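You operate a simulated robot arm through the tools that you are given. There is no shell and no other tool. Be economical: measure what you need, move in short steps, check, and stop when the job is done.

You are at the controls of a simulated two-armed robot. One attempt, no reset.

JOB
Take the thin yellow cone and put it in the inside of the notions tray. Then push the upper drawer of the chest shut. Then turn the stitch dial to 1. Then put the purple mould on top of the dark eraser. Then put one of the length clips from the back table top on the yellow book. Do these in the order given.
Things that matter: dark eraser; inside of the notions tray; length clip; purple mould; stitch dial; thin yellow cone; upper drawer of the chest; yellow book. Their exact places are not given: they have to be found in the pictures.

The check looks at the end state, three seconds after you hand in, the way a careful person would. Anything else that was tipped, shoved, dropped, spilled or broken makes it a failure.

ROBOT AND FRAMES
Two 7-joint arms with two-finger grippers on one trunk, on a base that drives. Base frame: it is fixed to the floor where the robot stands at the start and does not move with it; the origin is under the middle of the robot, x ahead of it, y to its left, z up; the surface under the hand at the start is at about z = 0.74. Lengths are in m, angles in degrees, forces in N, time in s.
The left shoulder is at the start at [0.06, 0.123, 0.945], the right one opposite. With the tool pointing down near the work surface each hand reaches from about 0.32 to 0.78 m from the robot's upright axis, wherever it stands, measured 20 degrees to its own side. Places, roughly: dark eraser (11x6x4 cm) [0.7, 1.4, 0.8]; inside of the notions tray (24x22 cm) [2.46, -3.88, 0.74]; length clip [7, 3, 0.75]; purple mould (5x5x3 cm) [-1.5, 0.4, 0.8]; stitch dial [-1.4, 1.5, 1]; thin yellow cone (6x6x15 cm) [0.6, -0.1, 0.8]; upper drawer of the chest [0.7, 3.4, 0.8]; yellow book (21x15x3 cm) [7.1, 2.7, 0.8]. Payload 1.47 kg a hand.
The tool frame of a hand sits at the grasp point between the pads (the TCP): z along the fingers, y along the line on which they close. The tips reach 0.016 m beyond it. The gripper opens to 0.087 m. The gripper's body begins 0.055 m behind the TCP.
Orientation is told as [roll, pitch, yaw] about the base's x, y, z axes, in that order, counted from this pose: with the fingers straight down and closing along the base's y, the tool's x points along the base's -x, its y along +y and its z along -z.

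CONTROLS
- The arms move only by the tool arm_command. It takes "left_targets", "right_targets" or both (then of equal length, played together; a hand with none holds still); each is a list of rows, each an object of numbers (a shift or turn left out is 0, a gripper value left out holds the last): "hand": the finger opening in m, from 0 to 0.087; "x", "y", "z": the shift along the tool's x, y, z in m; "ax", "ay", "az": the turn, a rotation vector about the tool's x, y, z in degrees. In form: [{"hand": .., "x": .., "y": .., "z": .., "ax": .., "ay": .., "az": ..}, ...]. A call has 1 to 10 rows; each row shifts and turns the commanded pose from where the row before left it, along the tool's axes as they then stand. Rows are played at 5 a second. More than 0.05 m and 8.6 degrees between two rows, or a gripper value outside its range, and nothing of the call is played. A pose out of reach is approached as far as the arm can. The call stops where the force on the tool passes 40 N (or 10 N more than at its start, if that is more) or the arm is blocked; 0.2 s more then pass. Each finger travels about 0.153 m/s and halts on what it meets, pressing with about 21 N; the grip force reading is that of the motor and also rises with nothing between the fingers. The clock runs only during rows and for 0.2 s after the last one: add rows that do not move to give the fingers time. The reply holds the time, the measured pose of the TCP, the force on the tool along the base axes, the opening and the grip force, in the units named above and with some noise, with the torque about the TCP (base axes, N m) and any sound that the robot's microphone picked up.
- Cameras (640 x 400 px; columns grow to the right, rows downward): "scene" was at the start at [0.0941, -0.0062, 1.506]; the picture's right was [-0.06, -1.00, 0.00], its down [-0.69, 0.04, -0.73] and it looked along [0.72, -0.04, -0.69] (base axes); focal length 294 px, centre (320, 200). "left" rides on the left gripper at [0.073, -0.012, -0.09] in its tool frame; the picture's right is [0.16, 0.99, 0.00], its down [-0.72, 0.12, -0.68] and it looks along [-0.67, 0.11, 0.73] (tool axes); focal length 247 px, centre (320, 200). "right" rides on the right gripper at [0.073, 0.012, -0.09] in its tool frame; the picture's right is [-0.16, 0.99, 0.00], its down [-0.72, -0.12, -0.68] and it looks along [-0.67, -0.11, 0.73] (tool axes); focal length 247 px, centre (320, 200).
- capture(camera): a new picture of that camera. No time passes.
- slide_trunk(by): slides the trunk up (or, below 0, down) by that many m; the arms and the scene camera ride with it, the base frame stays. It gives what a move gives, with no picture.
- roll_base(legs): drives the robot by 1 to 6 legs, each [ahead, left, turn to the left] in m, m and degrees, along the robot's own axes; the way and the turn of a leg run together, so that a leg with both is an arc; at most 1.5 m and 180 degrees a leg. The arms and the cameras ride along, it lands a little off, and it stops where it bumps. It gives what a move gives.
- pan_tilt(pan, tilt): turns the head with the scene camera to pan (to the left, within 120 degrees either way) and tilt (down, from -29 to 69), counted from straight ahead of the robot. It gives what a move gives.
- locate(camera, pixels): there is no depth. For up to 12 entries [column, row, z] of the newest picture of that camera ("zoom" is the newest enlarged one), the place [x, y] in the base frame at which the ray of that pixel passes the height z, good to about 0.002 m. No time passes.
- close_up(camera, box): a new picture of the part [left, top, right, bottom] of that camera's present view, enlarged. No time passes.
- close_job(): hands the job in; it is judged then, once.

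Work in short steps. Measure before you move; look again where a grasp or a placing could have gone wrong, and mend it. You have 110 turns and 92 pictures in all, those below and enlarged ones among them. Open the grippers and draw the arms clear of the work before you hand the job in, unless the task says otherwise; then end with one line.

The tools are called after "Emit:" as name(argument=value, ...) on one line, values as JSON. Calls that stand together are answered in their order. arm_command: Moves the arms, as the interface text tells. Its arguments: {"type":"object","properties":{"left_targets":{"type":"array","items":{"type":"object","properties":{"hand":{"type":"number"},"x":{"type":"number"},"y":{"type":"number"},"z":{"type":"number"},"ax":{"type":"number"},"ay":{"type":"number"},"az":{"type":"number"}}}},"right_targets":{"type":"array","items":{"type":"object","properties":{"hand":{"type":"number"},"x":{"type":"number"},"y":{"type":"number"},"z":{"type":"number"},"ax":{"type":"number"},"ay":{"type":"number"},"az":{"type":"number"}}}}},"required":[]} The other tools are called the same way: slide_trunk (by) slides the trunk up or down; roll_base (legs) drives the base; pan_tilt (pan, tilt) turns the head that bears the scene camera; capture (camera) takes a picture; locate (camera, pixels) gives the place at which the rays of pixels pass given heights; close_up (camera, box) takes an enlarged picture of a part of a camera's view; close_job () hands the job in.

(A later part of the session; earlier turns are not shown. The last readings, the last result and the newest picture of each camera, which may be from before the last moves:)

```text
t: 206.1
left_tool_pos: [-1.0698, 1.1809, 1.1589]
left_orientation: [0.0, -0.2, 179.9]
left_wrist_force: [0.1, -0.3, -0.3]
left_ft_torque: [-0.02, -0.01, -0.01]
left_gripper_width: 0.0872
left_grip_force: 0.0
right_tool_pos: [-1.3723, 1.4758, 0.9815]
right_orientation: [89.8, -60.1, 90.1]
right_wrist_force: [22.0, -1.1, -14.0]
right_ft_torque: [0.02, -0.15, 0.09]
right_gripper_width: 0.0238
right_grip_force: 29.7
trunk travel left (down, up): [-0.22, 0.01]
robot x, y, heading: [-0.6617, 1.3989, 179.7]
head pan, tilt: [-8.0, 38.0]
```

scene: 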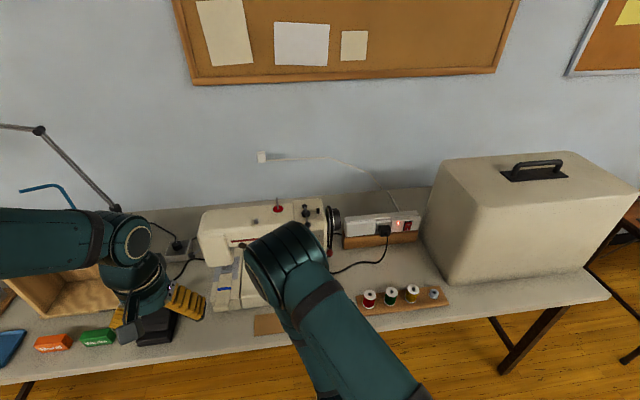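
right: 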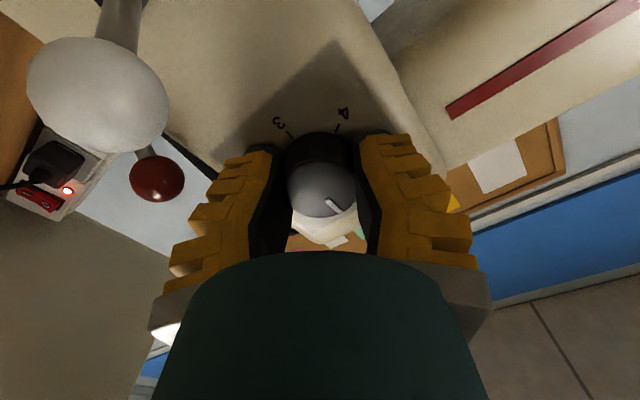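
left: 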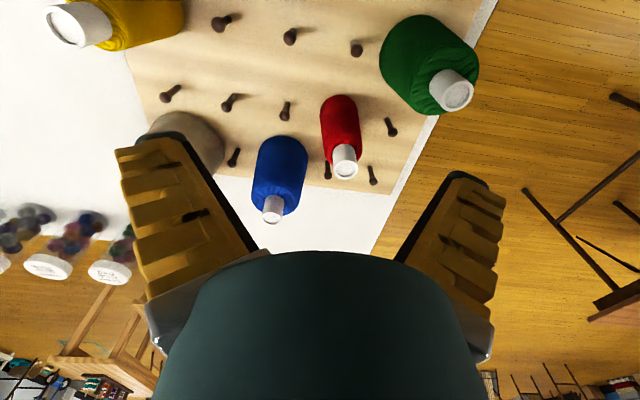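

Emit:
arm_command(right_targets=[{"z": -0.004, "x": 0.001}, {}, {}])

Emit:
close_up(camera="right", box=[240, 90, 400, 250])

```text
t: 206.9
left_tool_pos: [-1.0727, 1.1813, 1.1581]
left_orientation: [0.0, 0.1, 179.9]
left_wrist_force: [-0.2, 0.5, 0.4]
left_ft_torque: [-0.01, -0.02, 0.0]
left_gripper_width: 0.0872
left_grip_force: 0.1
right_tool_pos: [-1.3731, 1.4763, 0.9817]
right_orientation: [90.3, -59.9, 89.6]
right_wrist_force: [-9.8, 0.3, -10.7]
right_ft_torque: [-0.06, -0.22, 0.11]
right_gripper_width: 0.0238
right_grip_force: 29.5
trunk travel left (down, up): [-0.22, 0.01]
robot x, y, heading: [-0.6654, 1.4019, 179.9]
head pan, tilt: [-8.0, 38.0]
```

```text
2.50 times, centred on (320, 170) of right
```

zoom: 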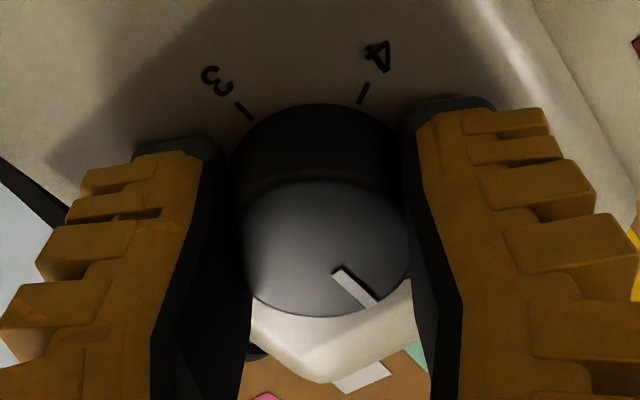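

The knob is firmly held. I now turn clockwise by 60° in 7.5° rows.

Emit:
arm_command(right_targets=[{"z": 0.001, "x": -0.001}, {"az": 7.5}, {"az": 7.5}, {"az": 7.5}, {"az": 7.5}, {"az": 7.5}, {"az": 7.5}, {"az": 7.5}, {"az": 7.5}, {}])

Emit:
close_up(camera="right", box=[200, 50, 440, 250])

```text
t: 209.1
left_tool_pos: [-1.0722, 1.1808, 1.1583]
left_orientation: [0.0, 0.1, 179.9]
left_wrist_force: [0.1, -0.3, -0.2]
left_ft_torque: [-0.03, 0.0, -0.01]
left_gripper_width: 0.0869
left_grip_force: 0.0
right_tool_pos: [-1.3717, 1.4767, 0.9816]
right_orientation: [89.9, 0.0, 89.9]
right_wrist_force: [-4.4, 1.4, -9.9]
right_ft_torque: [-0.02, -0.08, -0.1]
right_gripper_width: 0.0233
right_grip_force: 29.7
trunk travel left (down, up): [-0.22, 0.01]
robot x, y, heading: [-0.6614, 1.4027, 179.9]
head pan, tilt: [-8.0, 38.0]
```

```text
2.00 times, centred on (320, 150) of right
```

zoom: 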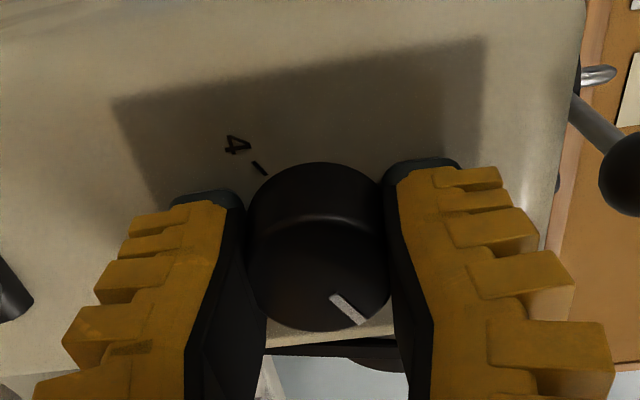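

The pointer turned with the hand. I open a little, draw back and check.

Emit:
arm_command(right_targets=[{"hand": 0.048}, {"hand": 0.048}, {}, {"z": -0.03}, {"z": -0.035}, {"z": -0.035}, {}])

Emit:
close_up(camera="right", box=[220, 0, 420, 180])

```text
t: 210.7
left_tool_pos: [-1.0711, 1.1814, 1.1578]
left_orientation: [0.0, 0.1, 179.9]
left_wrist_force: [0.3, -0.7, 0.4]
left_ft_torque: [-0.02, 0.02, -0.03]
left_gripper_width: 0.0872
left_grip_force: 0.0
right_tool_pos: [-1.2684, 1.4747, 0.9846]
right_orientation: [90.1, 0.1, 89.9]
right_wrist_force: [-0.7, -0.6, 0.3]
right_ft_torque: [0.02, 0.01, 0.02]
right_gripper_width: 0.0534
right_grip_force: 3.5
trunk travel left (down, up): [-0.22, 0.01]
robot x, y, heading: [-0.6593, 1.3983, 179.8]
head pan, tilt: [-8.0, 38.0]
```

```text
2.22 times, centred on (320, 90) of right
```

zoom: 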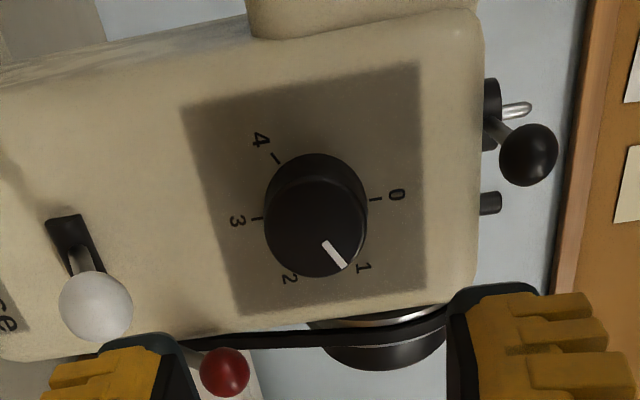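

The pointer is on 1. I retract, turn the hand back, and raise it.

Emit:
arm_command(right_targets=[{"z": -0.04}, {"z": -0.04}, {"z": -0.04}, {"az": -8.5}, {"az": -8.5}, {"az": -8.5}, {"az": -8.5}, {"az": -8.5}, {"az": -8.5}, {"az": -8.5}])

Emit:
arm_command(right_targets=[{"az": -8.5}, {"az": -8.5}, {"az": -8.5}, {"az": -5}, {"x": -0.045}, {"x": -0.045}, {"ay": 8.5}, {"ay": 8.5}, {"ay": 8.5}, {"ay": 8.5}])

Emit:
arm_command(right_targets=[{"ay": 8.5}, {"ay": 8.5}, {"ay": 8.5}, {"ay": 8.5}, {"ay": 8.5}, {"ay": 8.5}, {"ay": 5}, {"y": -0.04}, {"y": -0.04, "hand": 0.087}, {}])

Emit:
roll_base(legs=[[-0.2, 0, 0], [0, 0.95, 0]])

Emit:
pan_tilt(pan=0, tilt=38)

Emit:
capture(camera="scene")

```text
t: 212.9
left_tool_pos: [-1.0718, 1.1814, 1.1578]
left_orientation: [-0.1, 0.0, 180.0]
left_wrist_force: [-0.8, 0.3, 0.3]
left_ft_torque: [-0.02, -0.02, -0.01]
left_gripper_width: 0.0868
left_grip_force: 0.0
right_tool_pos: [-1.1501, 1.4765, 0.9833]
right_orientation: [90.2, -59.6, 89.8]
right_wrist_force: [-0.1, 1.1, -0.2]
right_ft_torque: [-0.03, -0.02, -0.01]
right_gripper_width: 0.0533
right_grip_force: 4.1
trunk travel left (down, up): [-0.22, 0.01]
robot x, y, heading: [-0.6613, 1.402, 179.7]
head pan, tilt: [-8.0, 38.0]
```

```text
t: 215.1
left_tool_pos: [-1.0712, 1.1808, 1.1586]
left_orientation: [0.0, 0.0, 179.9]
left_wrist_force: [0.8, 0.5, 0.4]
left_ft_torque: [0.01, 0.0, -0.01]
left_gripper_width: 0.0868
left_grip_force: 0.1
right_tool_pos: [-1.1509, 1.4764, 1.0729]
right_orientation: [-0.1, -56.0, 179.9]
right_wrist_force: [0.2, 0.0, 0.1]
right_ft_torque: [-0.01, 0.03, 0.0]
right_gripper_width: 0.0534
right_grip_force: 4.0
trunk travel left (down, up): [-0.22, 0.01]
robot x, y, heading: [-0.6595, 1.4034, 179.6]
head pan, tilt: [-8.0, 38.0]
```

```text
t: 217.3
left_tool_pos: [-1.0706, 1.1803, 1.1582]
left_orientation: [0.0, 0.1, 179.9]
left_wrist_force: [-0.6, -0.8, -0.6]
left_ft_torque: [0.04, -0.03, 0.01]
left_gripper_width: 0.0868
left_grip_force: 0.0
right_tool_pos: [-1.1521, 1.5555, 1.0736]
right_orientation: [0.0, 0.1, 180.0]
right_wrist_force: [-0.9, 0.7, 0.3]
right_ft_torque: [0.0, 0.01, -0.03]
right_gripper_width: 0.087
right_grip_force: 0.0
trunk travel left (down, up): [-0.22, 0.01]
robot x, y, heading: [-0.6584, 1.3977, 179.6]
head pan, tilt: [-8.0, 38.0]
```

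```text
t: 227.4
left_tool_pos: [-0.8917, 0.2103, 1.1584]
left_orientation: [0.0, 0.1, 178.5]
left_wrist_force: [-0.5, 0.3, -0.1]
left_ft_torque: [0.02, -0.02, -0.03]
left_gripper_width: 0.0869
left_grip_force: 0.1
right_tool_pos: [-0.9623, 0.5894, 1.0744]
right_orientation: [0.1, 0.0, 178.3]
right_wrist_force: [-1.4, -0.6, -0.6]
right_ft_torque: [0.04, 0.0, 0.0]
right_gripper_width: 0.0872
right_grip_force: 0.0
trunk travel left (down, up): [-0.22, 0.01]
robot x, y, heading: [-0.4749, 0.4234, 178.4]
head pan, tilt: [-8.0, 38.0]
```

```text
t: 228.1
left_tool_pos: [-0.89, 0.2118, 1.1588]
left_orientation: [0.0, 0.0, 178.4]
left_wrist_force: [0.3, -0.2, 0.6]
left_ft_torque: [0.01, -0.05, 0.0]
left_gripper_width: 0.0868
left_grip_force: 0.0
right_tool_pos: [-0.9623, 0.5899, 1.0745]
right_orientation: [0.0, -0.1, 178.4]
right_wrist_force: [-0.2, 0.4, 0.1]
right_ft_torque: [0.02, -0.02, -0.03]
right_gripper_width: 0.0872
right_grip_force: 0.1
trunk travel left (down, up): [-0.22, 0.01]
robot x, y, heading: [-0.4736, 0.4222, 178.6]
head pan, tilt: [0.0, 38.0]
```

```text
28 pictures are left
```

scene: 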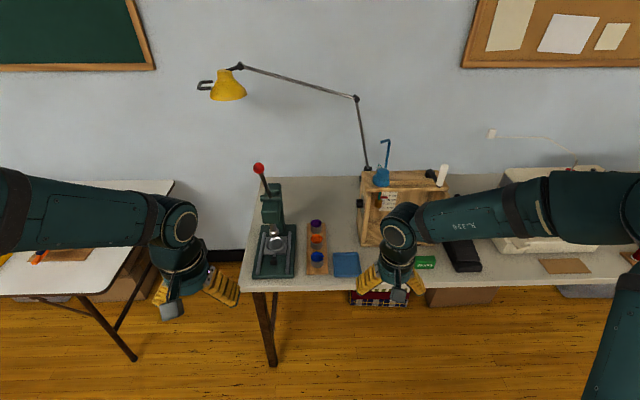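

The moulds stand on a wooden strip at (317,224–258); the purple one is the farthest. I enlarge it.

Emit:
close_up(camera="scene", box=[250, 180, 370, 290])

```text
3.64 times, centred on (310, 235) of scene
```

zoom: 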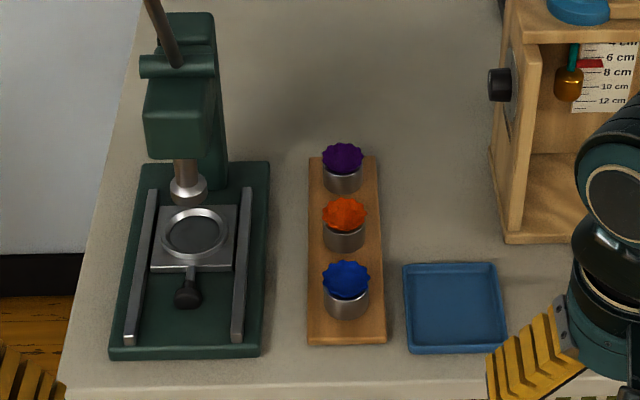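

Emit:
locate(camera="zoom", pixels=[[343, 157, 0.79], [344, 215, 0.79], [347, 280, 0.79], [342, 185, 0.76], [345, 318, 0.755], [60, 390, 0.74], [270, 165, 0.77], [500, 240, 0.74]])

```text
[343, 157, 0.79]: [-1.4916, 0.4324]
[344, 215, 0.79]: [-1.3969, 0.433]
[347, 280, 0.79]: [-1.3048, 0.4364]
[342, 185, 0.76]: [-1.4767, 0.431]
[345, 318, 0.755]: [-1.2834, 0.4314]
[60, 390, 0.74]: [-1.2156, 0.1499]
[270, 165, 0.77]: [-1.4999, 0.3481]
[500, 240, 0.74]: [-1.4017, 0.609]
```

Purple is at about (-1.49, 0.432). I drive in so the right hand can reach it from above.

Emit:
roll_base(legs=[[0.345, 0.09, 1.5]])

Emit:
capture(camera="right")

```text
t: 230.4
left_tool_pos: [-1.2272, 0.1085, 1.1595]
left_orientation: [0.0, 0.0, -179.7]
left_wrist_force: [-0.2, 0.1, -0.2]
left_ft_torque: [-0.03, -0.01, 0.01]
left_gripper_width: 0.0873
left_grip_force: 0.0
right_tool_pos: [-1.3099, 0.4828, 1.0739]
right_orientation: [0.0, 0.0, -179.7]
right_wrist_force: [-0.2, -0.4, -0.1]
right_ft_torque: [-0.04, -0.01, -0.01]
right_gripper_width: 0.0868
right_grip_force: 0.0
trunk travel left (down, up): [-0.22, 0.01]
robot x, y, heading: [-0.8178, 0.3326, -179.5]
head pan, tilt: [0.0, 38.0]
```

```text
26 pictures are left
```

right: 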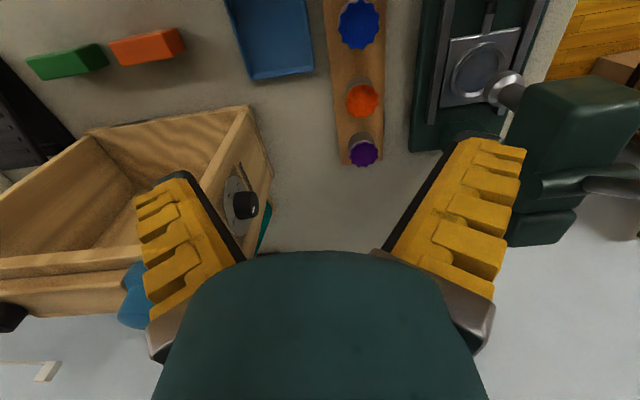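

Emit:
locate(camera="right", pixels=[[363, 154, 0.77], [363, 154, 0.79], [363, 154, 0.81], [361, 100, 0.79], [359, 23, 0.79]])

Emit:
locate(camera="zoom", pixels=[[343, 157, 0.77], [343, 157, 0.81]])

```text
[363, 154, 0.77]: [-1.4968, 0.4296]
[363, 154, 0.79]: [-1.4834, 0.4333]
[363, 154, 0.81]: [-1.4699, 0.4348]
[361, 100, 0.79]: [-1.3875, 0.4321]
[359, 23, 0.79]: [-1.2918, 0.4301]
```

```text
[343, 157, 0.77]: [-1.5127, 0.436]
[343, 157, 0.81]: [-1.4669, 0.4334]
```

The mould's top is at about (-1.472, 0.434, 0.805). I check the press head's nearest side and move above the mould.

Emit:
locate(camera="zoom", pixels=[[226, 130, 0.9], [226, 130, 1.0], [215, 60, 1.0]])

Emit:
arm_command(right_targets=[{"x": -0.04, "y": 0.012, "hand": 0.075}, {"x": -0.041, "y": 0.012}, {"x": -0.041, "y": 0.012}, {"x": -0.041, "y": 0.013}, {"z": 0.04}, {"z": 0.04}, {"z": 0.04}, {}])

Emit:
capture(camera="right")

```text
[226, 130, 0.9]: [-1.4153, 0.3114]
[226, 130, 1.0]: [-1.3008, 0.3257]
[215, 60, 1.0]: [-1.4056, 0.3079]
```

```text
t: 232.2
left_tool_pos: [-1.225, 0.1082, 1.1588]
left_orientation: [-0.1, 0.0, -179.6]
left_wrist_force: [-0.4, 0.4, 0.4]
left_ft_torque: [0.03, 0.0, 0.01]
left_gripper_width: 0.0869
left_grip_force: 0.1
right_tool_pos: [-1.4716, 0.4336, 0.954]
right_orientation: [0.0, 0.0, -179.6]
right_wrist_force: [0.9, -0.5, 0.0]
right_ft_torque: [-0.04, 0.0, 0.0]
right_gripper_width: 0.0775
right_grip_force: 1.9
trunk travel left (down, up): [-0.22, 0.01]
robot x, y, heading: [-0.8201, 0.3364, -179.5]
head pan, tilt: [0.0, 38.0]
```

```text
25 pictures are left
```

right: 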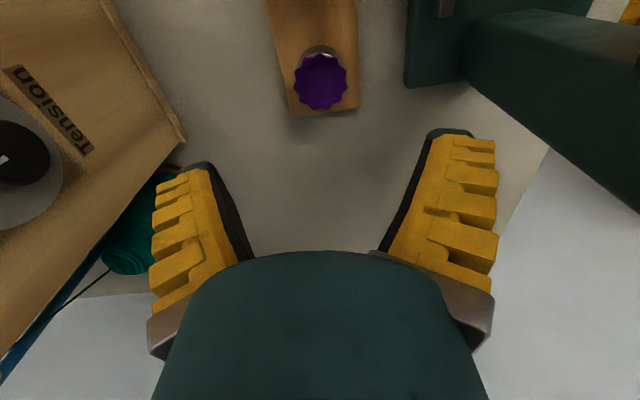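

The mould is exactly under the grasp point. I descend to z≈0.797 and close.

Emit:
arm_command(right_targets=[{"z": 0.04}, {"z": 0.04}, {"z": 0.04}, {"z": 0.025}, {"z": 0.011}, {}, {"hand": 0.03}, {"hand": 0.03}, {"hand": 0.03}])

Emit:
arm_command(right_targets=[{"z": -0.02}, {"z": -0.02}, {"z": -0.03}, {}])

Emit:
capture(camera="right")

```text
t: 234.2
left_tool_pos: [-1.2266, 0.1087, 1.1587]
left_orientation: [0.0, 0.0, -179.6]
left_wrist_force: [0.6, 0.5, 0.0]
left_ft_torque: [0.02, 0.0, 0.02]
left_gripper_width: 0.087
left_grip_force: 0.1
right_tool_pos: [-1.4714, 0.4335, 0.7979]
right_orientation: [0.0, -0.1, -179.6]
right_wrist_force: [-0.8, 1.6, 2.2]
right_ft_torque: [-0.02, 0.08, -0.03]
right_gripper_width: 0.0392
right_grip_force: 21.6
trunk travel left (down, up): [-0.22, 0.01]
robot x, y, heading: [-0.8163, 0.3321, -179.6]
head pan, tilt: [0.0, 38.0]
```

```text
t: 235.2
left_tool_pos: [-1.2259, 0.1098, 1.1582]
left_orientation: [0.0, 0.0, -179.6]
left_wrist_force: [0.1, 0.7, 0.2]
left_ft_torque: [0.0, 0.01, 0.01]
left_gripper_width: 0.087
left_grip_force: 0.0
right_tool_pos: [-1.4708, 0.4336, 0.8718]
right_orientation: [0.0, 0.0, -179.6]
right_wrist_force: [0.5, 0.3, -1.4]
right_ft_torque: [0.0, 0.0, -0.04]
right_gripper_width: 0.0387
right_grip_force: 20.9
trunk travel left (down, up): [-0.22, 0.01]
robot x, y, heading: [-0.819, 0.3349, -179.8]
head pan, tilt: [0.0, 38.0]
```

```text
24 pictures are left
```

right: 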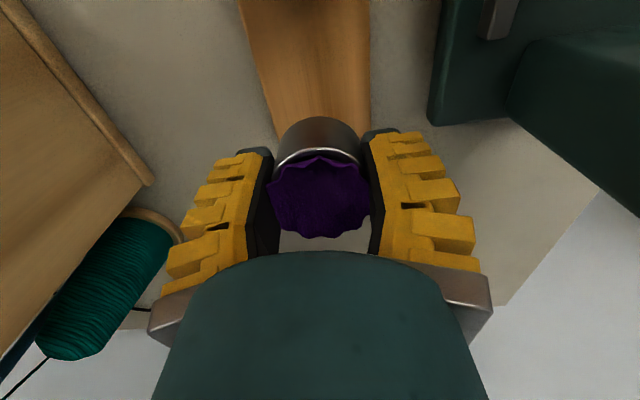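

The mould is held. I lift, retract, back off, turn around and strafe toward the blackboard table.

Emit:
arm_command(right_targets=[{"z": -0.04}, {"z": -0.04}, {"z": -0.04}, {"z": -0.04}, {"z": -0.04}, {"x": 0.04}, {"x": 0.04}, {"x": 0.04, "y": -0.02}, {"x": 0.04, "y": -0.02}, {"x": 0.03}])

Emit:
roll_base(legs=[[-0.4, 0, 0], [0, 0, 180], [0, 1.1, 0]])

Emit:
pan_tilt(pan=0, tilt=38)

Emit:
capture(camera="scene")

```text
t: 237.4
left_tool_pos: [-1.2258, 0.1083, 1.1597]
left_orientation: [0.1, -0.1, -179.7]
left_wrist_force: [-0.7, -0.7, 0.2]
left_ft_torque: [0.02, 0.02, 0.01]
left_gripper_width: 0.0871
left_grip_force: 0.2
right_tool_pos: [-1.279, 0.4749, 1.0694]
right_orientation: [0.0, -0.1, -179.6]
right_wrist_force: [0.8, -1.4, -1.5]
right_ft_torque: [-0.02, -0.02, -0.04]
right_gripper_width: 0.0389
right_grip_force: 20.7
trunk travel left (down, up): [-0.22, 0.01]
robot x, y, heading: [-0.8192, 0.3341, -179.8]
head pan, tilt: [0.0, 38.0]
```

```text
t: 257.0
left_tool_pos: [-0.0593, 1.683, 1.1589]
left_orientation: [0.0, 0.0, 2.1]
left_wrist_force: [-0.4, 0.9, 0.4]
left_ft_torque: [-0.01, -0.05, -0.02]
left_gripper_width: 0.0868
left_grip_force: 0.0
right_tool_pos: [0.0052, 1.3182, 1.0683]
right_orientation: [-0.1, -0.1, 2.2]
right_wrist_force: [-0.5, 0.6, -1.7]
right_ft_torque: [0.0, -0.02, 0.03]
right_gripper_width: 0.0391
right_grip_force: 21.1
trunk travel left (down, up): [-0.22, 0.01]
robot x, y, heading: [-0.461, 1.4492, 2.4]
head pan, tilt: [0.0, 38.0]
```

```text
t: 257.6
left_tool_pos: [-0.058, 1.6848, 1.1586]
left_orientation: [0.0, -0.1, 2.1]
left_wrist_force: [-0.3, -0.7, 0.2]
left_ft_torque: [0.0, 0.01, -0.02]
left_gripper_width: 0.087
left_grip_force: 0.2
right_tool_pos: [0.0056, 1.3176, 1.0672]
right_orientation: [-0.1, 0.0, 2.1]
right_wrist_force: [-0.2, 0.0, -1.7]
right_ft_torque: [0.02, -0.01, 0.03]
right_gripper_width: 0.039
right_grip_force: 20.6
trunk travel left (down, up): [-0.22, 0.01]
robot x, y, heading: [-0.4618, 1.4473, 2.2]
head pan, tilt: [0.0, 38.0]
```

```text
23 pictures are left
```

scene: 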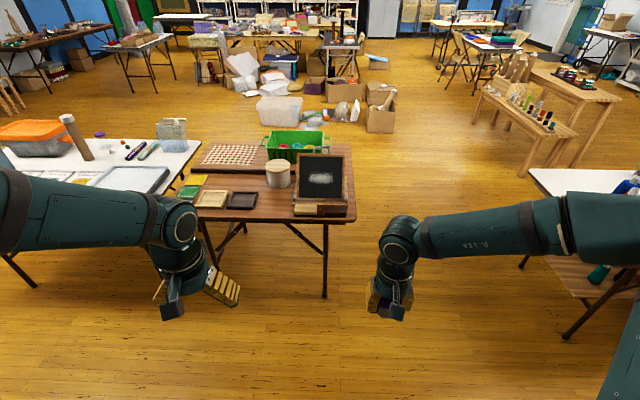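

Emit:
close_up(camera="scene", box=[280, 145, 370, 225])

Emit:
locate(camera="scene", pixels=[[331, 209, 0.78], [331, 209, 0.75], [307, 209, 0.78], [355, 220, 0.74], [200, 220, 0.74]])

```text
5.00 times, centred on (325, 185) of scene
```

zoom: 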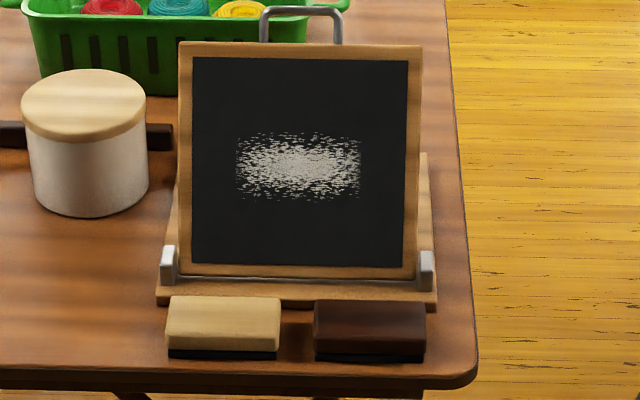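

```text
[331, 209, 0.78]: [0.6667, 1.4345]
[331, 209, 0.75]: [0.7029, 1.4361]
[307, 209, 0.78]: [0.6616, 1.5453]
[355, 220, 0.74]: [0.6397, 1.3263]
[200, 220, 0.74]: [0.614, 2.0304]
```

The dark eraser's top is around (0.668, 1.417), below the blackboard. I drive closer.

Emit:
roll_base(legs=[[0.48, 0.07, -2.2]])

Emit:
close_up(camera="scene", box=[260, 150, 460, 310])

```text
t: 260.4
left_tool_pos: [0.4247, 1.7408, 1.1592]
left_orientation: [0.0, 0.0, -0.5]
left_wrist_force: [0.9, 0.7, -0.3]
left_ft_torque: [0.0, 0.02, 0.03]
left_gripper_width: 0.0869
left_grip_force: 0.1
right_tool_pos: [0.4737, 1.3728, 1.0683]
right_orientation: [0.0, 0.0, -0.6]
right_wrist_force: [1.3, -0.3, -2.1]
right_ft_torque: [0.02, 0.0, -0.02]
right_gripper_width: 0.0389
right_grip_force: 21.0
trunk travel left (down, up): [-0.22, 0.01]
robot x, y, heading: [0.0107, 1.5234, -0.6]
head pan, tilt: [0.0, 38.0]
```

```text
2.50 times, centred on (360, 230) of scene
```

zoom: 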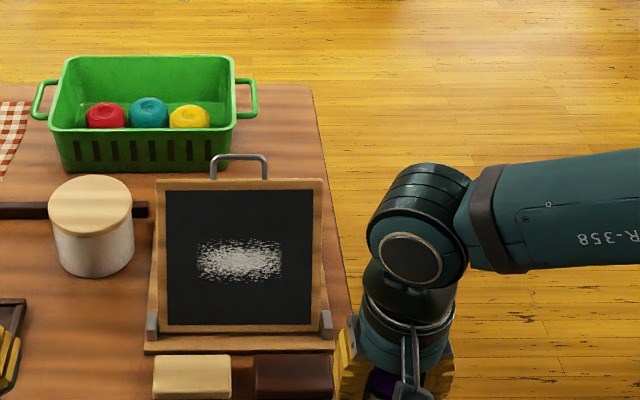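

Emit:
locate(camera="zoom", pixels=[[256, 356, 0.78], [331, 354, 0.78], [293, 355, 0.78], [152, 330, 0.77], [325, 330, 0.77], [240, 185, 0.95]])

Emit:
capture(camera="right")

```text
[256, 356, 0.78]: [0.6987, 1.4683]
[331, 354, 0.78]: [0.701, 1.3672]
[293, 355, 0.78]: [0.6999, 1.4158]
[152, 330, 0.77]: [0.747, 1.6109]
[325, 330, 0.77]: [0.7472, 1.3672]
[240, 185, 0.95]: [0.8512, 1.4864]
```

```text
20 pictures are left
```

right: 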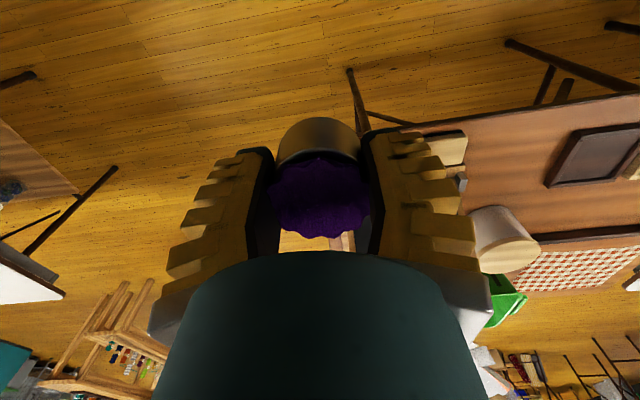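

The eraser's centre is at about (0.670, 1.417). I go above it and down to z≈0.85, then look.

Emit:
arm_command(right_targets=[{"x": -0.04, "y": 0.01}, {"x": -0.04, "y": 0.012}, {"x": -0.04, "y": 0.012}, {"x": -0.04, "y": 0.012}, {"x": -0.036}, {"z": 0.045}, {"z": 0.045}, {"z": 0.045}, {"z": 0.045}, {"z": 0.03}])

Emit:
pan_tilt(pan=-8, tilt=48)

Emit:
close_up(camera="scene", box=[220, 130, 420, 290])

Emit:
capture(camera="right")

```text
t: 262.6
left_tool_pos: [0.4252, 1.7401, 1.1591]
left_orientation: [0.0, 0.0, -0.5]
left_wrist_force: [0.8, 0.5, 0.2]
left_ft_torque: [-0.01, 0.0, 0.01]
left_gripper_width: 0.0869
left_grip_force: 0.1
right_tool_pos: [0.671, 1.4181, 0.8562]
right_orientation: [0.0, -0.1, -0.5]
right_wrist_force: [-0.6, -0.8, -1.5]
right_ft_torque: [0.05, 0.01, 0.0]
right_gripper_width: 0.0392
right_grip_force: 21.5
trunk travel left (down, up): [-0.22, 0.01]
robot x, y, heading: [0.009, 1.5209, -0.5]
head pan, tilt: [0.0, 38.0]
```

```text
t: 263.4
left_tool_pos: [0.4242, 1.7402, 1.1599]
left_orientation: [0.1, 0.0, -0.4]
left_wrist_force: [-0.8, 0.7, 0.1]
left_ft_torque: [0.01, -0.02, 0.05]
left_gripper_width: 0.0872
left_grip_force: 0.1
right_tool_pos: [0.6715, 1.4192, 0.8561]
right_orientation: [0.0, 0.0, -0.5]
right_wrist_force: [-0.8, -0.2, -1.5]
right_ft_torque: [-0.03, -0.01, 0.0]
right_gripper_width: 0.0389
right_grip_force: 21.0
trunk travel left (down, up): [-0.22, 0.01]
robot x, y, heading: [0.01, 1.5257, -0.7]
head pan, tilt: [-8.0, 48.0]
```

```text
2.50 times, centred on (320, 210) of scene
```

zoom: 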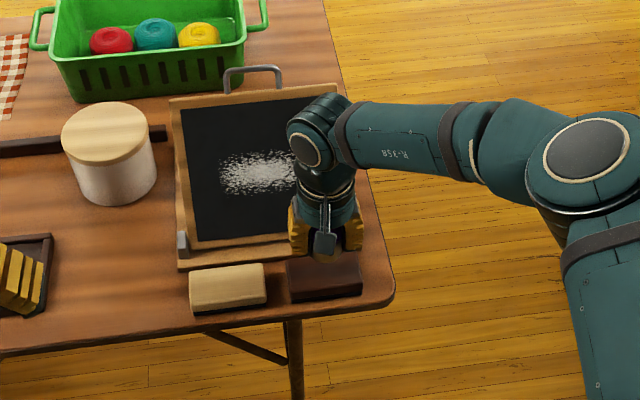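

```text
18 pictures are left
```

right: 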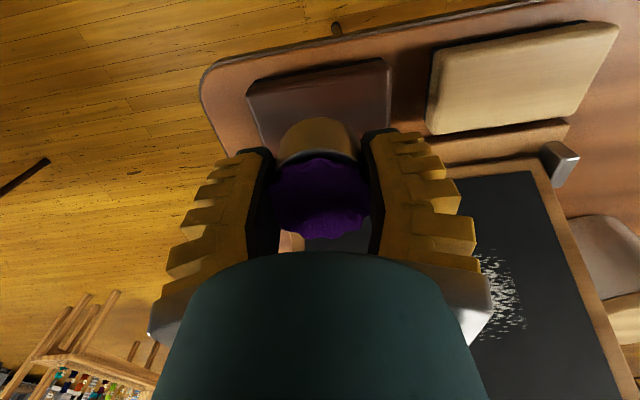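

Emit:
locate(camera="right", pixels=[[249, 93, 0.78], [389, 62, 0.78], [262, 140, 0.78], [391, 120, 0.78]])

Emit:
locate(camera="zoom", pixels=[[289, 296, 0.775], [362, 284, 0.775], [362, 262, 0.78]])

```text
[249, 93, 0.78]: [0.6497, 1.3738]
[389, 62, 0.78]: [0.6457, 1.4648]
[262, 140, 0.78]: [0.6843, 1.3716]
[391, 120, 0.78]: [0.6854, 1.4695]
```

```text
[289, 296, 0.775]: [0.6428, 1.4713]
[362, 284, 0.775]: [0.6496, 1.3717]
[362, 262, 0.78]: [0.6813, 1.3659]
```

Eraser spans x 0.645–0.70, y 1.37–1.47, so the mould is centred over it. I lower with small steps until contact.

Emit:
arm_command(right_targets=[{"z": 0.025}, {"z": 0.015}, {}, {"z": 0.004}, {}, {"z": 0.004}, {}])

```text
t: 265.0
left_tool_pos: [0.425, 1.7406, 1.1598]
left_orientation: [0.0, 0.0, -0.5]
left_wrist_force: [0.0, 0.0, 0.3]
left_ft_torque: [0.0, 0.01, 0.03]
left_gripper_width: 0.0868
left_grip_force: 0.1
right_tool_pos: [0.6695, 1.4184, 0.8107]
right_orientation: [-0.1, -0.1, -0.4]
right_wrist_force: [0.2, 0.1, -1.2]
right_ft_torque: [-0.02, -0.01, 0.02]
right_gripper_width: 0.039
right_grip_force: 20.9
trunk travel left (down, up): [-0.22, 0.01]
robot x, y, heading: [0.0122, 1.5257, -0.3]
head pan, tilt: [-8.0, 48.0]
```

Emit:
arm_command(right_targets=[{"z": 0.003}, {}, {"z": 0.003}, {}, {"z": 0.002}, {}])

```text
t: 266.4
left_tool_pos: [0.4249, 1.7413, 1.1584]
left_orientation: [0.1, 0.0, -0.6]
left_wrist_force: [0.9, 0.7, 0.1]
left_ft_torque: [0.0, 0.0, 0.0]
left_gripper_width: 0.0869
left_grip_force: 0.1
right_tool_pos: [0.6682, 1.4175, 0.8023]
right_orientation: [0.0, 0.0, -0.5]
right_wrist_force: [0.0, -0.3, -1.1]
right_ft_torque: [0.0, 0.0, -0.02]
right_gripper_width: 0.039
right_grip_force: 21.2
trunk travel left (down, up): [-0.22, 0.01]
robot x, y, heading: [0.0133, 1.5196, -0.5]
head pan, tilt: [-8.0, 48.0]
```

Still no contact at z=0.802; I go on in 2–3 mm steps.

Emit:
arm_command(right_targets=[{"z": 0.003}, {}, {"z": 0.002}, {}])

```text
t: 267.4
left_tool_pos: [0.4247, 1.7412, 1.1591]
left_orientation: [-0.1, 0.0, -0.5]
left_wrist_force: [0.6, 0.4, -0.2]
left_ft_torque: [0.0, 0.04, 0.04]
left_gripper_width: 0.087
left_grip_force: 0.2
right_tool_pos: [0.6701, 1.4169, 0.7979]
right_orientation: [0.0, 0.0, -0.5]
right_wrist_force: [-0.3, -0.4, 4.7]
right_ft_torque: [-0.02, -0.02, 0.0]
right_gripper_width: 0.0395
right_grip_force: 20.4
trunk travel left (down, up): [-0.22, 0.01]
robot x, y, heading: [0.011, 1.5218, -0.3]
head pan, tilt: [-8.0, 48.0]
```

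Contact. I open and rise straight up.

Emit:
arm_command(right_targets=[{"z": -0.001, "hand": 0.055}, {"hand": 0.07}, {"hand": 0.07}, {"z": -0.03}, {"z": -0.04}, {"z": -0.04}, {"z": -0.04}, {"z": -0.04}, {"x": 0.03}, {"x": 0.03}])

Emit:
close_up(camera="right", box=[200, 0, 440, 200])

```text
t: 269.6
left_tool_pos: [0.424, 1.741, 1.159]
left_orientation: [0.0, -0.1, -0.5]
left_wrist_force: [-0.6, 0.9, 0.2]
left_ft_torque: [0.01, 0.01, -0.01]
left_gripper_width: 0.0869
left_grip_force: 0.0
right_tool_pos: [0.6086, 1.4155, 0.9922]
right_orientation: [0.1, -0.1, -0.5]
right_wrist_force: [0.3, -0.5, -0.2]
right_ft_torque: [0.02, -0.02, 0.04]
right_gripper_width: 0.0733
right_grip_force: 2.0
trunk travel left (down, up): [-0.22, 0.01]
robot x, y, heading: [0.0113, 1.524, -0.6]
head pan, tilt: [-8.0, 48.0]
```

```text
2.00 times, centred on (320, 100) of right
```

zoom: 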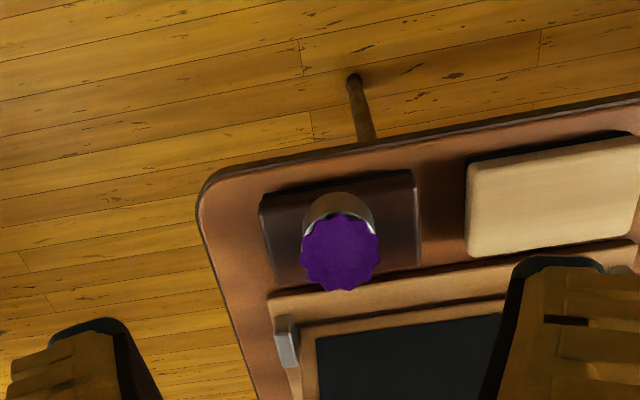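

The mould sits on the dark eraser. Next the back table around (7, 3). I draw the arm back and look that way.

Emit:
arm_command(right_targets=[{"x": 0.04, "z": -0.02}, {"x": 0.04, "z": -0.02}, {"x": 0.04, "z": -0.02}, {"x": 0.04, "z": -0.02}, {"x": 0.02}])

Emit:
pan_tilt(pan=3, tilt=20)

Emit:
capture(camera="scene")

```text
t: 270.8
left_tool_pos: [0.4249, 1.7404, 1.1596]
left_orientation: [-0.1, 0.0, -0.4]
left_wrist_force: [0.6, -0.2, 0.5]
left_ft_torque: [0.0, -0.05, 0.04]
left_gripper_width: 0.087
left_grip_force: 0.1
right_tool_pos: [0.4279, 1.4187, 1.07]
right_orientation: [0.0, -0.2, -0.5]
right_wrist_force: [0.3, 0.9, 0.0]
right_ft_torque: [0.01, -0.01, -0.01]
right_gripper_width: 0.0734
right_grip_force: 2.5
trunk travel left (down, up): [-0.22, 0.01]
robot x, y, heading: [0.0154, 1.5248, -0.6]
head pan, tilt: [-8.0, 48.0]
```

```text
t: 271.7
left_tool_pos: [0.4246, 1.7402, 1.1591]
left_orientation: [0.0, 0.0, -0.5]
left_wrist_force: [0.6, 0.6, 0.4]
left_ft_torque: [0.0, 0.01, -0.03]
left_gripper_width: 0.087
left_grip_force: 0.0
right_tool_pos: [0.4296, 1.4185, 1.0709]
right_orientation: [-0.1, -0.2, -0.4]
right_wrist_force: [0.8, 0.3, -0.9]
right_ft_torque: [-0.01, 0.01, -0.03]
right_gripper_width: 0.0735
right_grip_force: 2.0
trunk travel left (down, up): [-0.22, 0.01]
robot x, y, heading: [0.0102, 1.5237, -0.6]
head pan, tilt: [3.0, 20.0]
```

```text
16 pictures are left
```

scene: 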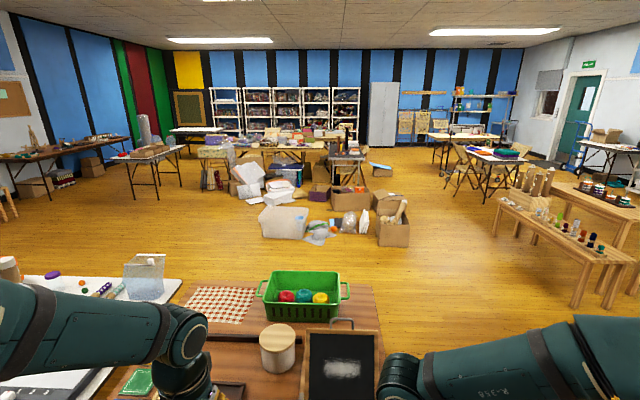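

Emit:
close_up(camera="scene", box=[100, 110, 420, 260])

Emit:
locate(camera="scene", pixels=[[395, 246, 0], [263, 237, 0], [240, 197, 0], [205, 190, 0], [160, 198, 0], [392, 176, 0], [345, 187, 0], [455, 188, 0], [494, 237, 0], [300, 145, 0.75], [337, 150, 0.75], [237, 148, 0.75]])

```text
2.00 times, centred on (260, 185) of scene
```

zoom: 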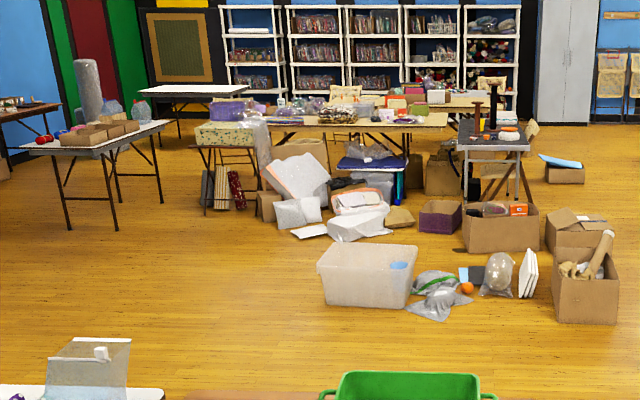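

```text
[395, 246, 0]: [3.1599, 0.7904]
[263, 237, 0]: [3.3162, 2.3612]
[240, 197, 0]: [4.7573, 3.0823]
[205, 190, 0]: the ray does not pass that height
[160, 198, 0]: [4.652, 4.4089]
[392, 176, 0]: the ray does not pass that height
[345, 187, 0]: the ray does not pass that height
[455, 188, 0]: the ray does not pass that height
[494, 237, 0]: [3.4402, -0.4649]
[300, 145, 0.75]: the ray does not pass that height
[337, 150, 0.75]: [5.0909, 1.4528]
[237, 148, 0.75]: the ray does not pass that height
```

The back table lies behind clutter. I take the corridor between the blackboard table and the cone table, then pass between the carton (y≈0.6–0.8) and the benches.

Emit:
roll_base(legs=[[-0.3, 0, 0.6], [0, -0.77, 0], [1.45, 0, 0], [0.45, 0, 0]])

```text
t: 289.6
left_tool_pos: [2.0332, 0.9763, 1.1588]
left_orientation: [0.0, 0.1, -0.2]
left_wrist_force: [0.2, -0.9, 0.4]
left_ft_torque: [0.01, -0.01, 0.01]
left_gripper_width: 0.087
left_grip_force: 0.0
right_tool_pos: [2.0383, 0.6552, 1.07]
right_orientation: [0.0, 0.1, -0.2]
right_wrist_force: [0.1, 0.5, 0.2]
right_ft_torque: [0.02, 0.03, 0.0]
right_gripper_width: 0.0735
right_grip_force: 2.5
trunk travel left (down, up): [-0.22, 0.01]
robot x, y, heading: [1.6215, 0.757, -0.2]
head pan, tilt: [3.0, 20.0]
```

Emit:
roll_base(legs=[[1.2, -0.65, 0], [0.9, 0, 0]])

Emit:
pan_tilt(pan=25, tilt=22)

Emit:
capture(camera="scene")

```text
t: 301.0
left_tool_pos: [4.1798, 0.3435, 1.1589]
left_orientation: [0.0, -0.1, 0.7]
left_wrist_force: [-0.7, 0.3, -0.1]
left_ft_torque: [0.05, 0.0, 0.02]
left_gripper_width: 0.0871
left_grip_force: 0.0
right_tool_pos: [4.1911, 0.0214, 1.07]
right_orientation: [0.1, -0.1, 0.8]
right_wrist_force: [0.4, -0.8, 1.0]
right_ft_torque: [0.03, 0.04, 0.04]
right_gripper_width: 0.0736
right_grip_force: 2.1
trunk travel left (down, up): [-0.22, 0.01]
robot x, y, heading: [3.7712, 0.1154, 0.9]
head pan, tilt: [3.0, 20.0]
```

```text
t: 301.9
left_tool_pos: [4.1801, 0.3433, 1.1581]
left_orientation: [0.0, 0.1, 0.8]
left_wrist_force: [0.6, 0.0, -0.4]
left_ft_torque: [0.0, -0.01, 0.03]
left_gripper_width: 0.0869
left_grip_force: 0.1
right_tool_pos: [4.1912, 0.0213, 1.071]
right_orientation: [-0.1, -0.1, 0.7]
right_wrist_force: [0.4, 0.0, -0.4]
right_ft_torque: [-0.01, 0.0, -0.01]
right_gripper_width: 0.0733
right_grip_force: 2.6
trunk travel left (down, up): [-0.22, 0.01]
robot x, y, heading: [3.7747, 0.1144, 0.8]
head pan, tilt: [25.0, 22.0]
```

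```text
14 pictures are left
```

scene: 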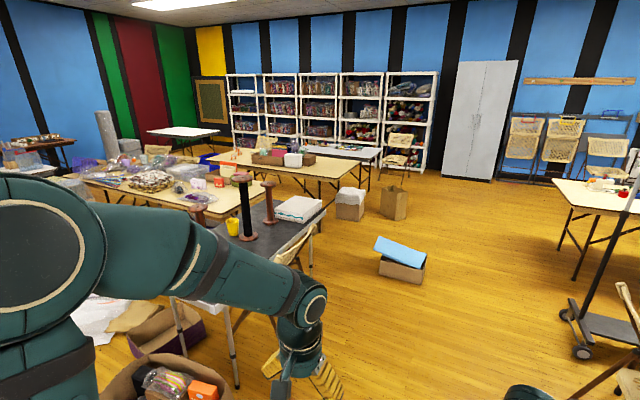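

Emit:
close_up(camera="scene", box=[190, 130, 430, 260])

Emit:
locate(camera="scene", pixels=[[236, 153, 0.75], [348, 180, 0.74], [373, 158, 0.74], [210, 158, 0.74], [312, 160, 0.8], [382, 150, 0.74], [393, 217, 0], [362, 219, 0], [390, 283, 0], [236, 385, 0], [310, 268, 0], [325, 213, 0.74]])

```text
2.67 times, centred on (310, 195) of scene
```

zoom: 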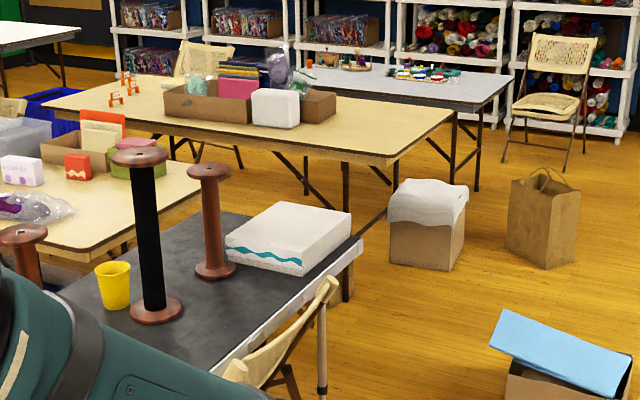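

```text
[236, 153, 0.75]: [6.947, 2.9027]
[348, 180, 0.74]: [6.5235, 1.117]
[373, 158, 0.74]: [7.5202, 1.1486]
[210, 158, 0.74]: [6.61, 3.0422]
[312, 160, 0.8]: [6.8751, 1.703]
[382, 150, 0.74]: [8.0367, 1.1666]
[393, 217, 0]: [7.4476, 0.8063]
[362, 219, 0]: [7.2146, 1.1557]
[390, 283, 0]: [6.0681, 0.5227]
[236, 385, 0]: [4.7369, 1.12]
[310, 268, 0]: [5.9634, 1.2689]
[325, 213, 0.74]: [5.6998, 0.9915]
```

Emit:
locate(camera="zoom", pixels=[[200, 185, 0.74], [115, 255, 0.74], [0, 245, 0.74], [310, 66, 0.74], [515, 72, 0.74], [455, 112, 0.74], [390, 160, 0.74], [45, 105, 0.74], [90, 72, 0.74], [120, 86, 0.78], [112, 100, 0.75]])

Emit:
locate(camera="scene", pixels=[[148, 133, 0.74], [190, 138, 0.74], [218, 130, 0.74], [170, 148, 0.74], [90, 182, 0.74], [250, 220, 0.74], [410, 193, 0], [390, 186, 0]])

```text
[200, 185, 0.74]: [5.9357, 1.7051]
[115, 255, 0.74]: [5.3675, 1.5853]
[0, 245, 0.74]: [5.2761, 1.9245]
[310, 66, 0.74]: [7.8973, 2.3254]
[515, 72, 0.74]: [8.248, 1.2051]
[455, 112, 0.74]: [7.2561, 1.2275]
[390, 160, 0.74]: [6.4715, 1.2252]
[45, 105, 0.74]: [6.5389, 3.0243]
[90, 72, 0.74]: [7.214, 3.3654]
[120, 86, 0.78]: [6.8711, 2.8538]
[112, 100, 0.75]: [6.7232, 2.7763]
```

```text
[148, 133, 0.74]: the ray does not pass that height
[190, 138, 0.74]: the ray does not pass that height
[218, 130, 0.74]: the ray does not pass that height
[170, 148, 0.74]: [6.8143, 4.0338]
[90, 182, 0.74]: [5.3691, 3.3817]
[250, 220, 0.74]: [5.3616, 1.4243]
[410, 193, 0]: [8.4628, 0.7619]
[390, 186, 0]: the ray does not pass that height
```

The back table spans x≈6.5–7.25, y≈1.2–3.1, with orange-red clips near (6.9, 2.87). The side aisles are narrow, so I go round by the north: back out, strafe left along x≈2.3, then east at y≈3.9.

Emit:
roll_base(legs=[[-0.95, 0, 0], [-0.5, 0.6, -0.8], [0, 1.4, 0], [0, 1.4, 0], [0, 0.4, 0]])

Emit:
pan_tilt(pan=0, tilt=22)

Emit:
capture(camera="scene")

```text
t: 339.9
left_tool_pos: [2.9173, 4.1359, 1.1583]
left_orientation: [0.0, 0.0, -2.1]
left_wrist_force: [0.5, -0.5, 0.2]
left_ft_torque: [-0.02, -0.02, 0.0]
left_gripper_width: 0.0873
left_grip_force: 0.0
right_tool_pos: [2.9126, 3.8135, 1.0717]
right_orientation: [0.0, -0.1, -2.1]
right_wrist_force: [1.2, 0.5, 0.1]
right_ft_torque: [0.01, 0.0, -0.01]
right_gripper_width: 0.0736
right_grip_force: 2.5
trunk travel left (down, up): [-0.22, 0.01]
robot x, y, heading: [2.4986, 3.9292, -2.1]
head pan, tilt: [25.0, 22.0]
```

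```text
t: 340.8
left_tool_pos: [2.9168, 4.1354, 1.1595]
left_orientation: [0.0, 0.0, -2.1]
left_wrist_force: [-0.4, 0.3, 0.4]
left_ft_torque: [0.01, 0.03, 0.03]
left_gripper_width: 0.0872
left_grip_force: 0.0
right_tool_pos: [2.912, 3.8134, 1.0702]
right_orientation: [0.0, -0.1, -2.1]
right_wrist_force: [0.1, -0.6, 0.1]
right_ft_torque: [0.0, 0.05, -0.01]
right_gripper_width: 0.0735
right_grip_force: 2.2
trunk travel left (down, up): [-0.22, 0.01]
robot x, y, heading: [2.4992, 3.9269, -1.9]
head pan, tilt: [0.0, 22.0]
```

```text
12 pictures are left
```

scene: 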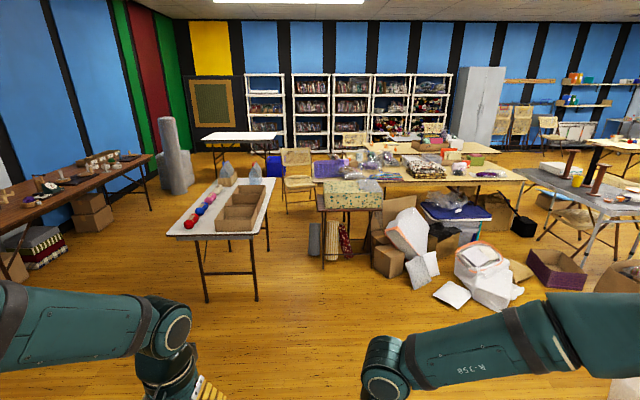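

Emit:
locate(camera="scene", pixels=[[257, 299, 0], [207, 302, 0], [268, 250, 0], [320, 262, 0], [250, 235, 0.74], [283, 212, 0], [310, 208, 0], [375, 276, 0], [250, 180, 0], [316, 178, 0.78], [280, 178, 0.74], [315, 190, 0.74]])

Emit:
close_up(camera="scene", box=[180, 120, 520, 310])

```text
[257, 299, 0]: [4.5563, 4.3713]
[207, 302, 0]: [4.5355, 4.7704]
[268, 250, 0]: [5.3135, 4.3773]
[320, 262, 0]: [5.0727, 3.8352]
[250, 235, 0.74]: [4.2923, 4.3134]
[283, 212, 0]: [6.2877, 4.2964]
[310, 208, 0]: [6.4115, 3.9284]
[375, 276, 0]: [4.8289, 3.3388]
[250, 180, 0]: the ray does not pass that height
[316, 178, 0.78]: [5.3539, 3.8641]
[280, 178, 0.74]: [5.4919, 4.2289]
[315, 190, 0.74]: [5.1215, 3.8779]
```

```text
1.88 times, centred on (350, 215) of scene
```

zoom: 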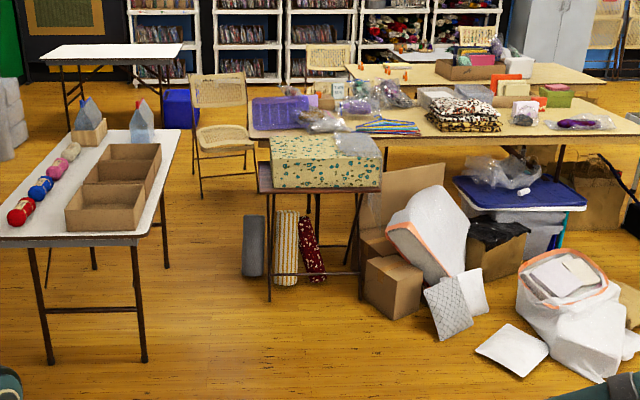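

The direct passage at y≈4 is only about 0.35 m wide. I measure the passage on the far (north) side of the small table with the yarn balls, and the objects near the back table's north end.

Emit:
locate(camera="scene", pixels=[[152, 156, 0.74], [192, 189, 0], [160, 193, 0], [152, 211, 0], [112, 228, 0], [66, 262, 0], [165, 237, 0.74], [220, 180, 0.74], [2, 225, 0.74], [277, 178, 0]])

Emit:
locate(camera="zoom", pixels=[[347, 68, 0.74], [385, 65, 0.78], [520, 65, 0.78], [605, 85, 0.74], [200, 130, 0], [180, 45, 0.74], [253, 275, 0], [202, 197, 0], [260, 180, 0]])

```text
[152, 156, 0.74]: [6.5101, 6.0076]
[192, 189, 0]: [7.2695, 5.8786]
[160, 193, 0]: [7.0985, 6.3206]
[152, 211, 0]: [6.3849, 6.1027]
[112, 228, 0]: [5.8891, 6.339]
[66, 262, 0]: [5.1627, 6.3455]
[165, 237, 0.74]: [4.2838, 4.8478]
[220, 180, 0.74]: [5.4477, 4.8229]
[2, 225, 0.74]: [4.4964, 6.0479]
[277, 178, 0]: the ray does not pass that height
```

```text
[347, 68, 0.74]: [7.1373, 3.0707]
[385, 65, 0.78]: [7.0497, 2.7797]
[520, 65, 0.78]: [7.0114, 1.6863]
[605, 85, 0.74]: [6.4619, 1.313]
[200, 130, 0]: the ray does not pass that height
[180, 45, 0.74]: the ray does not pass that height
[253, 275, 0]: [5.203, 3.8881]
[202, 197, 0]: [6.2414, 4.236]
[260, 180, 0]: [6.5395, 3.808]
```

The passage between the yarn-ball table (y≤4.85) and the long table (y≥6.0) is wide enough. I drive through at y≈5.4 and look toward the back table's north end.

Emit:
roll_base(legs=[[0, 0, 2], [0, 1.46, 0], [1.45, 0, 0], [1.45, 0, 0]])

```text
t: 367.7
left_tool_pos: [5.7975, 5.6329, 1.1594]
left_orientation: [0.0, 0.0, 1.2]
left_wrist_force: [0.3, 0.5, -0.4]
left_ft_torque: [-0.01, 0.02, 0.01]
left_gripper_width: 0.087
left_grip_force: 0.0
right_tool_pos: [5.8122, 5.3099, 1.0711]
right_orientation: [0.0, 0.0, 1.3]
right_wrist_force: [0.1, 0.7, -0.4]
right_ft_torque: [0.02, -0.01, 0.03]
right_gripper_width: 0.0734
right_grip_force: 2.3
trunk travel left (down, up): [-0.22, 0.01]
robot x, y, heading: [5.3908, 5.4012, 1.1]
head pan, tilt: [0.0, 22.0]
```

Emit:
roll_base(legs=[[0.75, -0.1, -1]])

Emit:
pan_tilt(pan=-52, tilt=35)

Emit:
capture(camera="scene")

```text
t: 371.8
left_tool_pos: [6.5699, 5.5316, 1.1597]
left_orientation: [0.0, 0.0, 0.1]
left_wrist_force: [0.3, 0.1, 0.0]
left_ft_torque: [-0.02, 0.01, 0.02]
left_gripper_width: 0.0872
left_grip_force: 0.0
right_tool_pos: [6.5772, 5.2093, 1.0715]
right_orientation: [0.0, 0.0, 0.1]
right_wrist_force: [0.1, -0.5, 0.4]
right_ft_torque: [-0.01, 0.02, -0.01]
right_gripper_width: 0.0734
right_grip_force: 2.6
trunk travel left (down, up): [-0.22, 0.01]
robot x, y, heading: [6.1574, 5.3108, 0.2]
head pan, tilt: [0.0, 22.0]
```

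```text
t: 373.1
left_tool_pos: [6.5708, 5.5309, 1.1587]
left_orientation: [0.0, -0.1, -0.1]
left_wrist_force: [0.3, -0.1, -0.5]
left_ft_torque: [-0.01, -0.04, 0.01]
left_gripper_width: 0.087
left_grip_force: 0.1
right_tool_pos: [6.5766, 5.2096, 1.0706]
right_orientation: [0.0, -0.1, 0.0]
right_wrist_force: [-0.8, 0.5, 0.5]
right_ft_torque: [0.01, -0.01, -0.01]
right_gripper_width: 0.0737
right_grip_force: 2.1
trunk travel left (down, up): [-0.22, 0.01]
robot x, y, heading: [6.1588, 5.3093, 0.1]
head pan, tilt: [-52.0, 35.0]
```

```text
10 pictures are left
```

scene: 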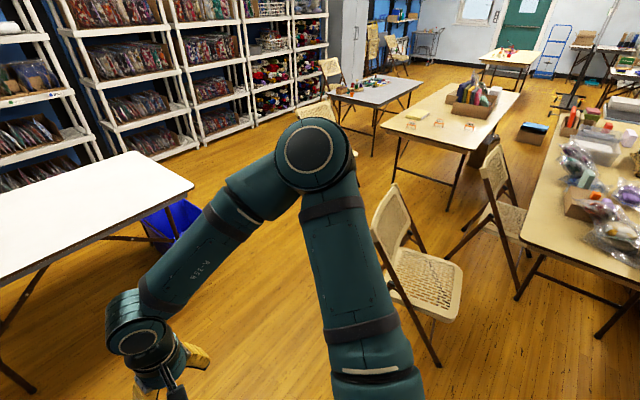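

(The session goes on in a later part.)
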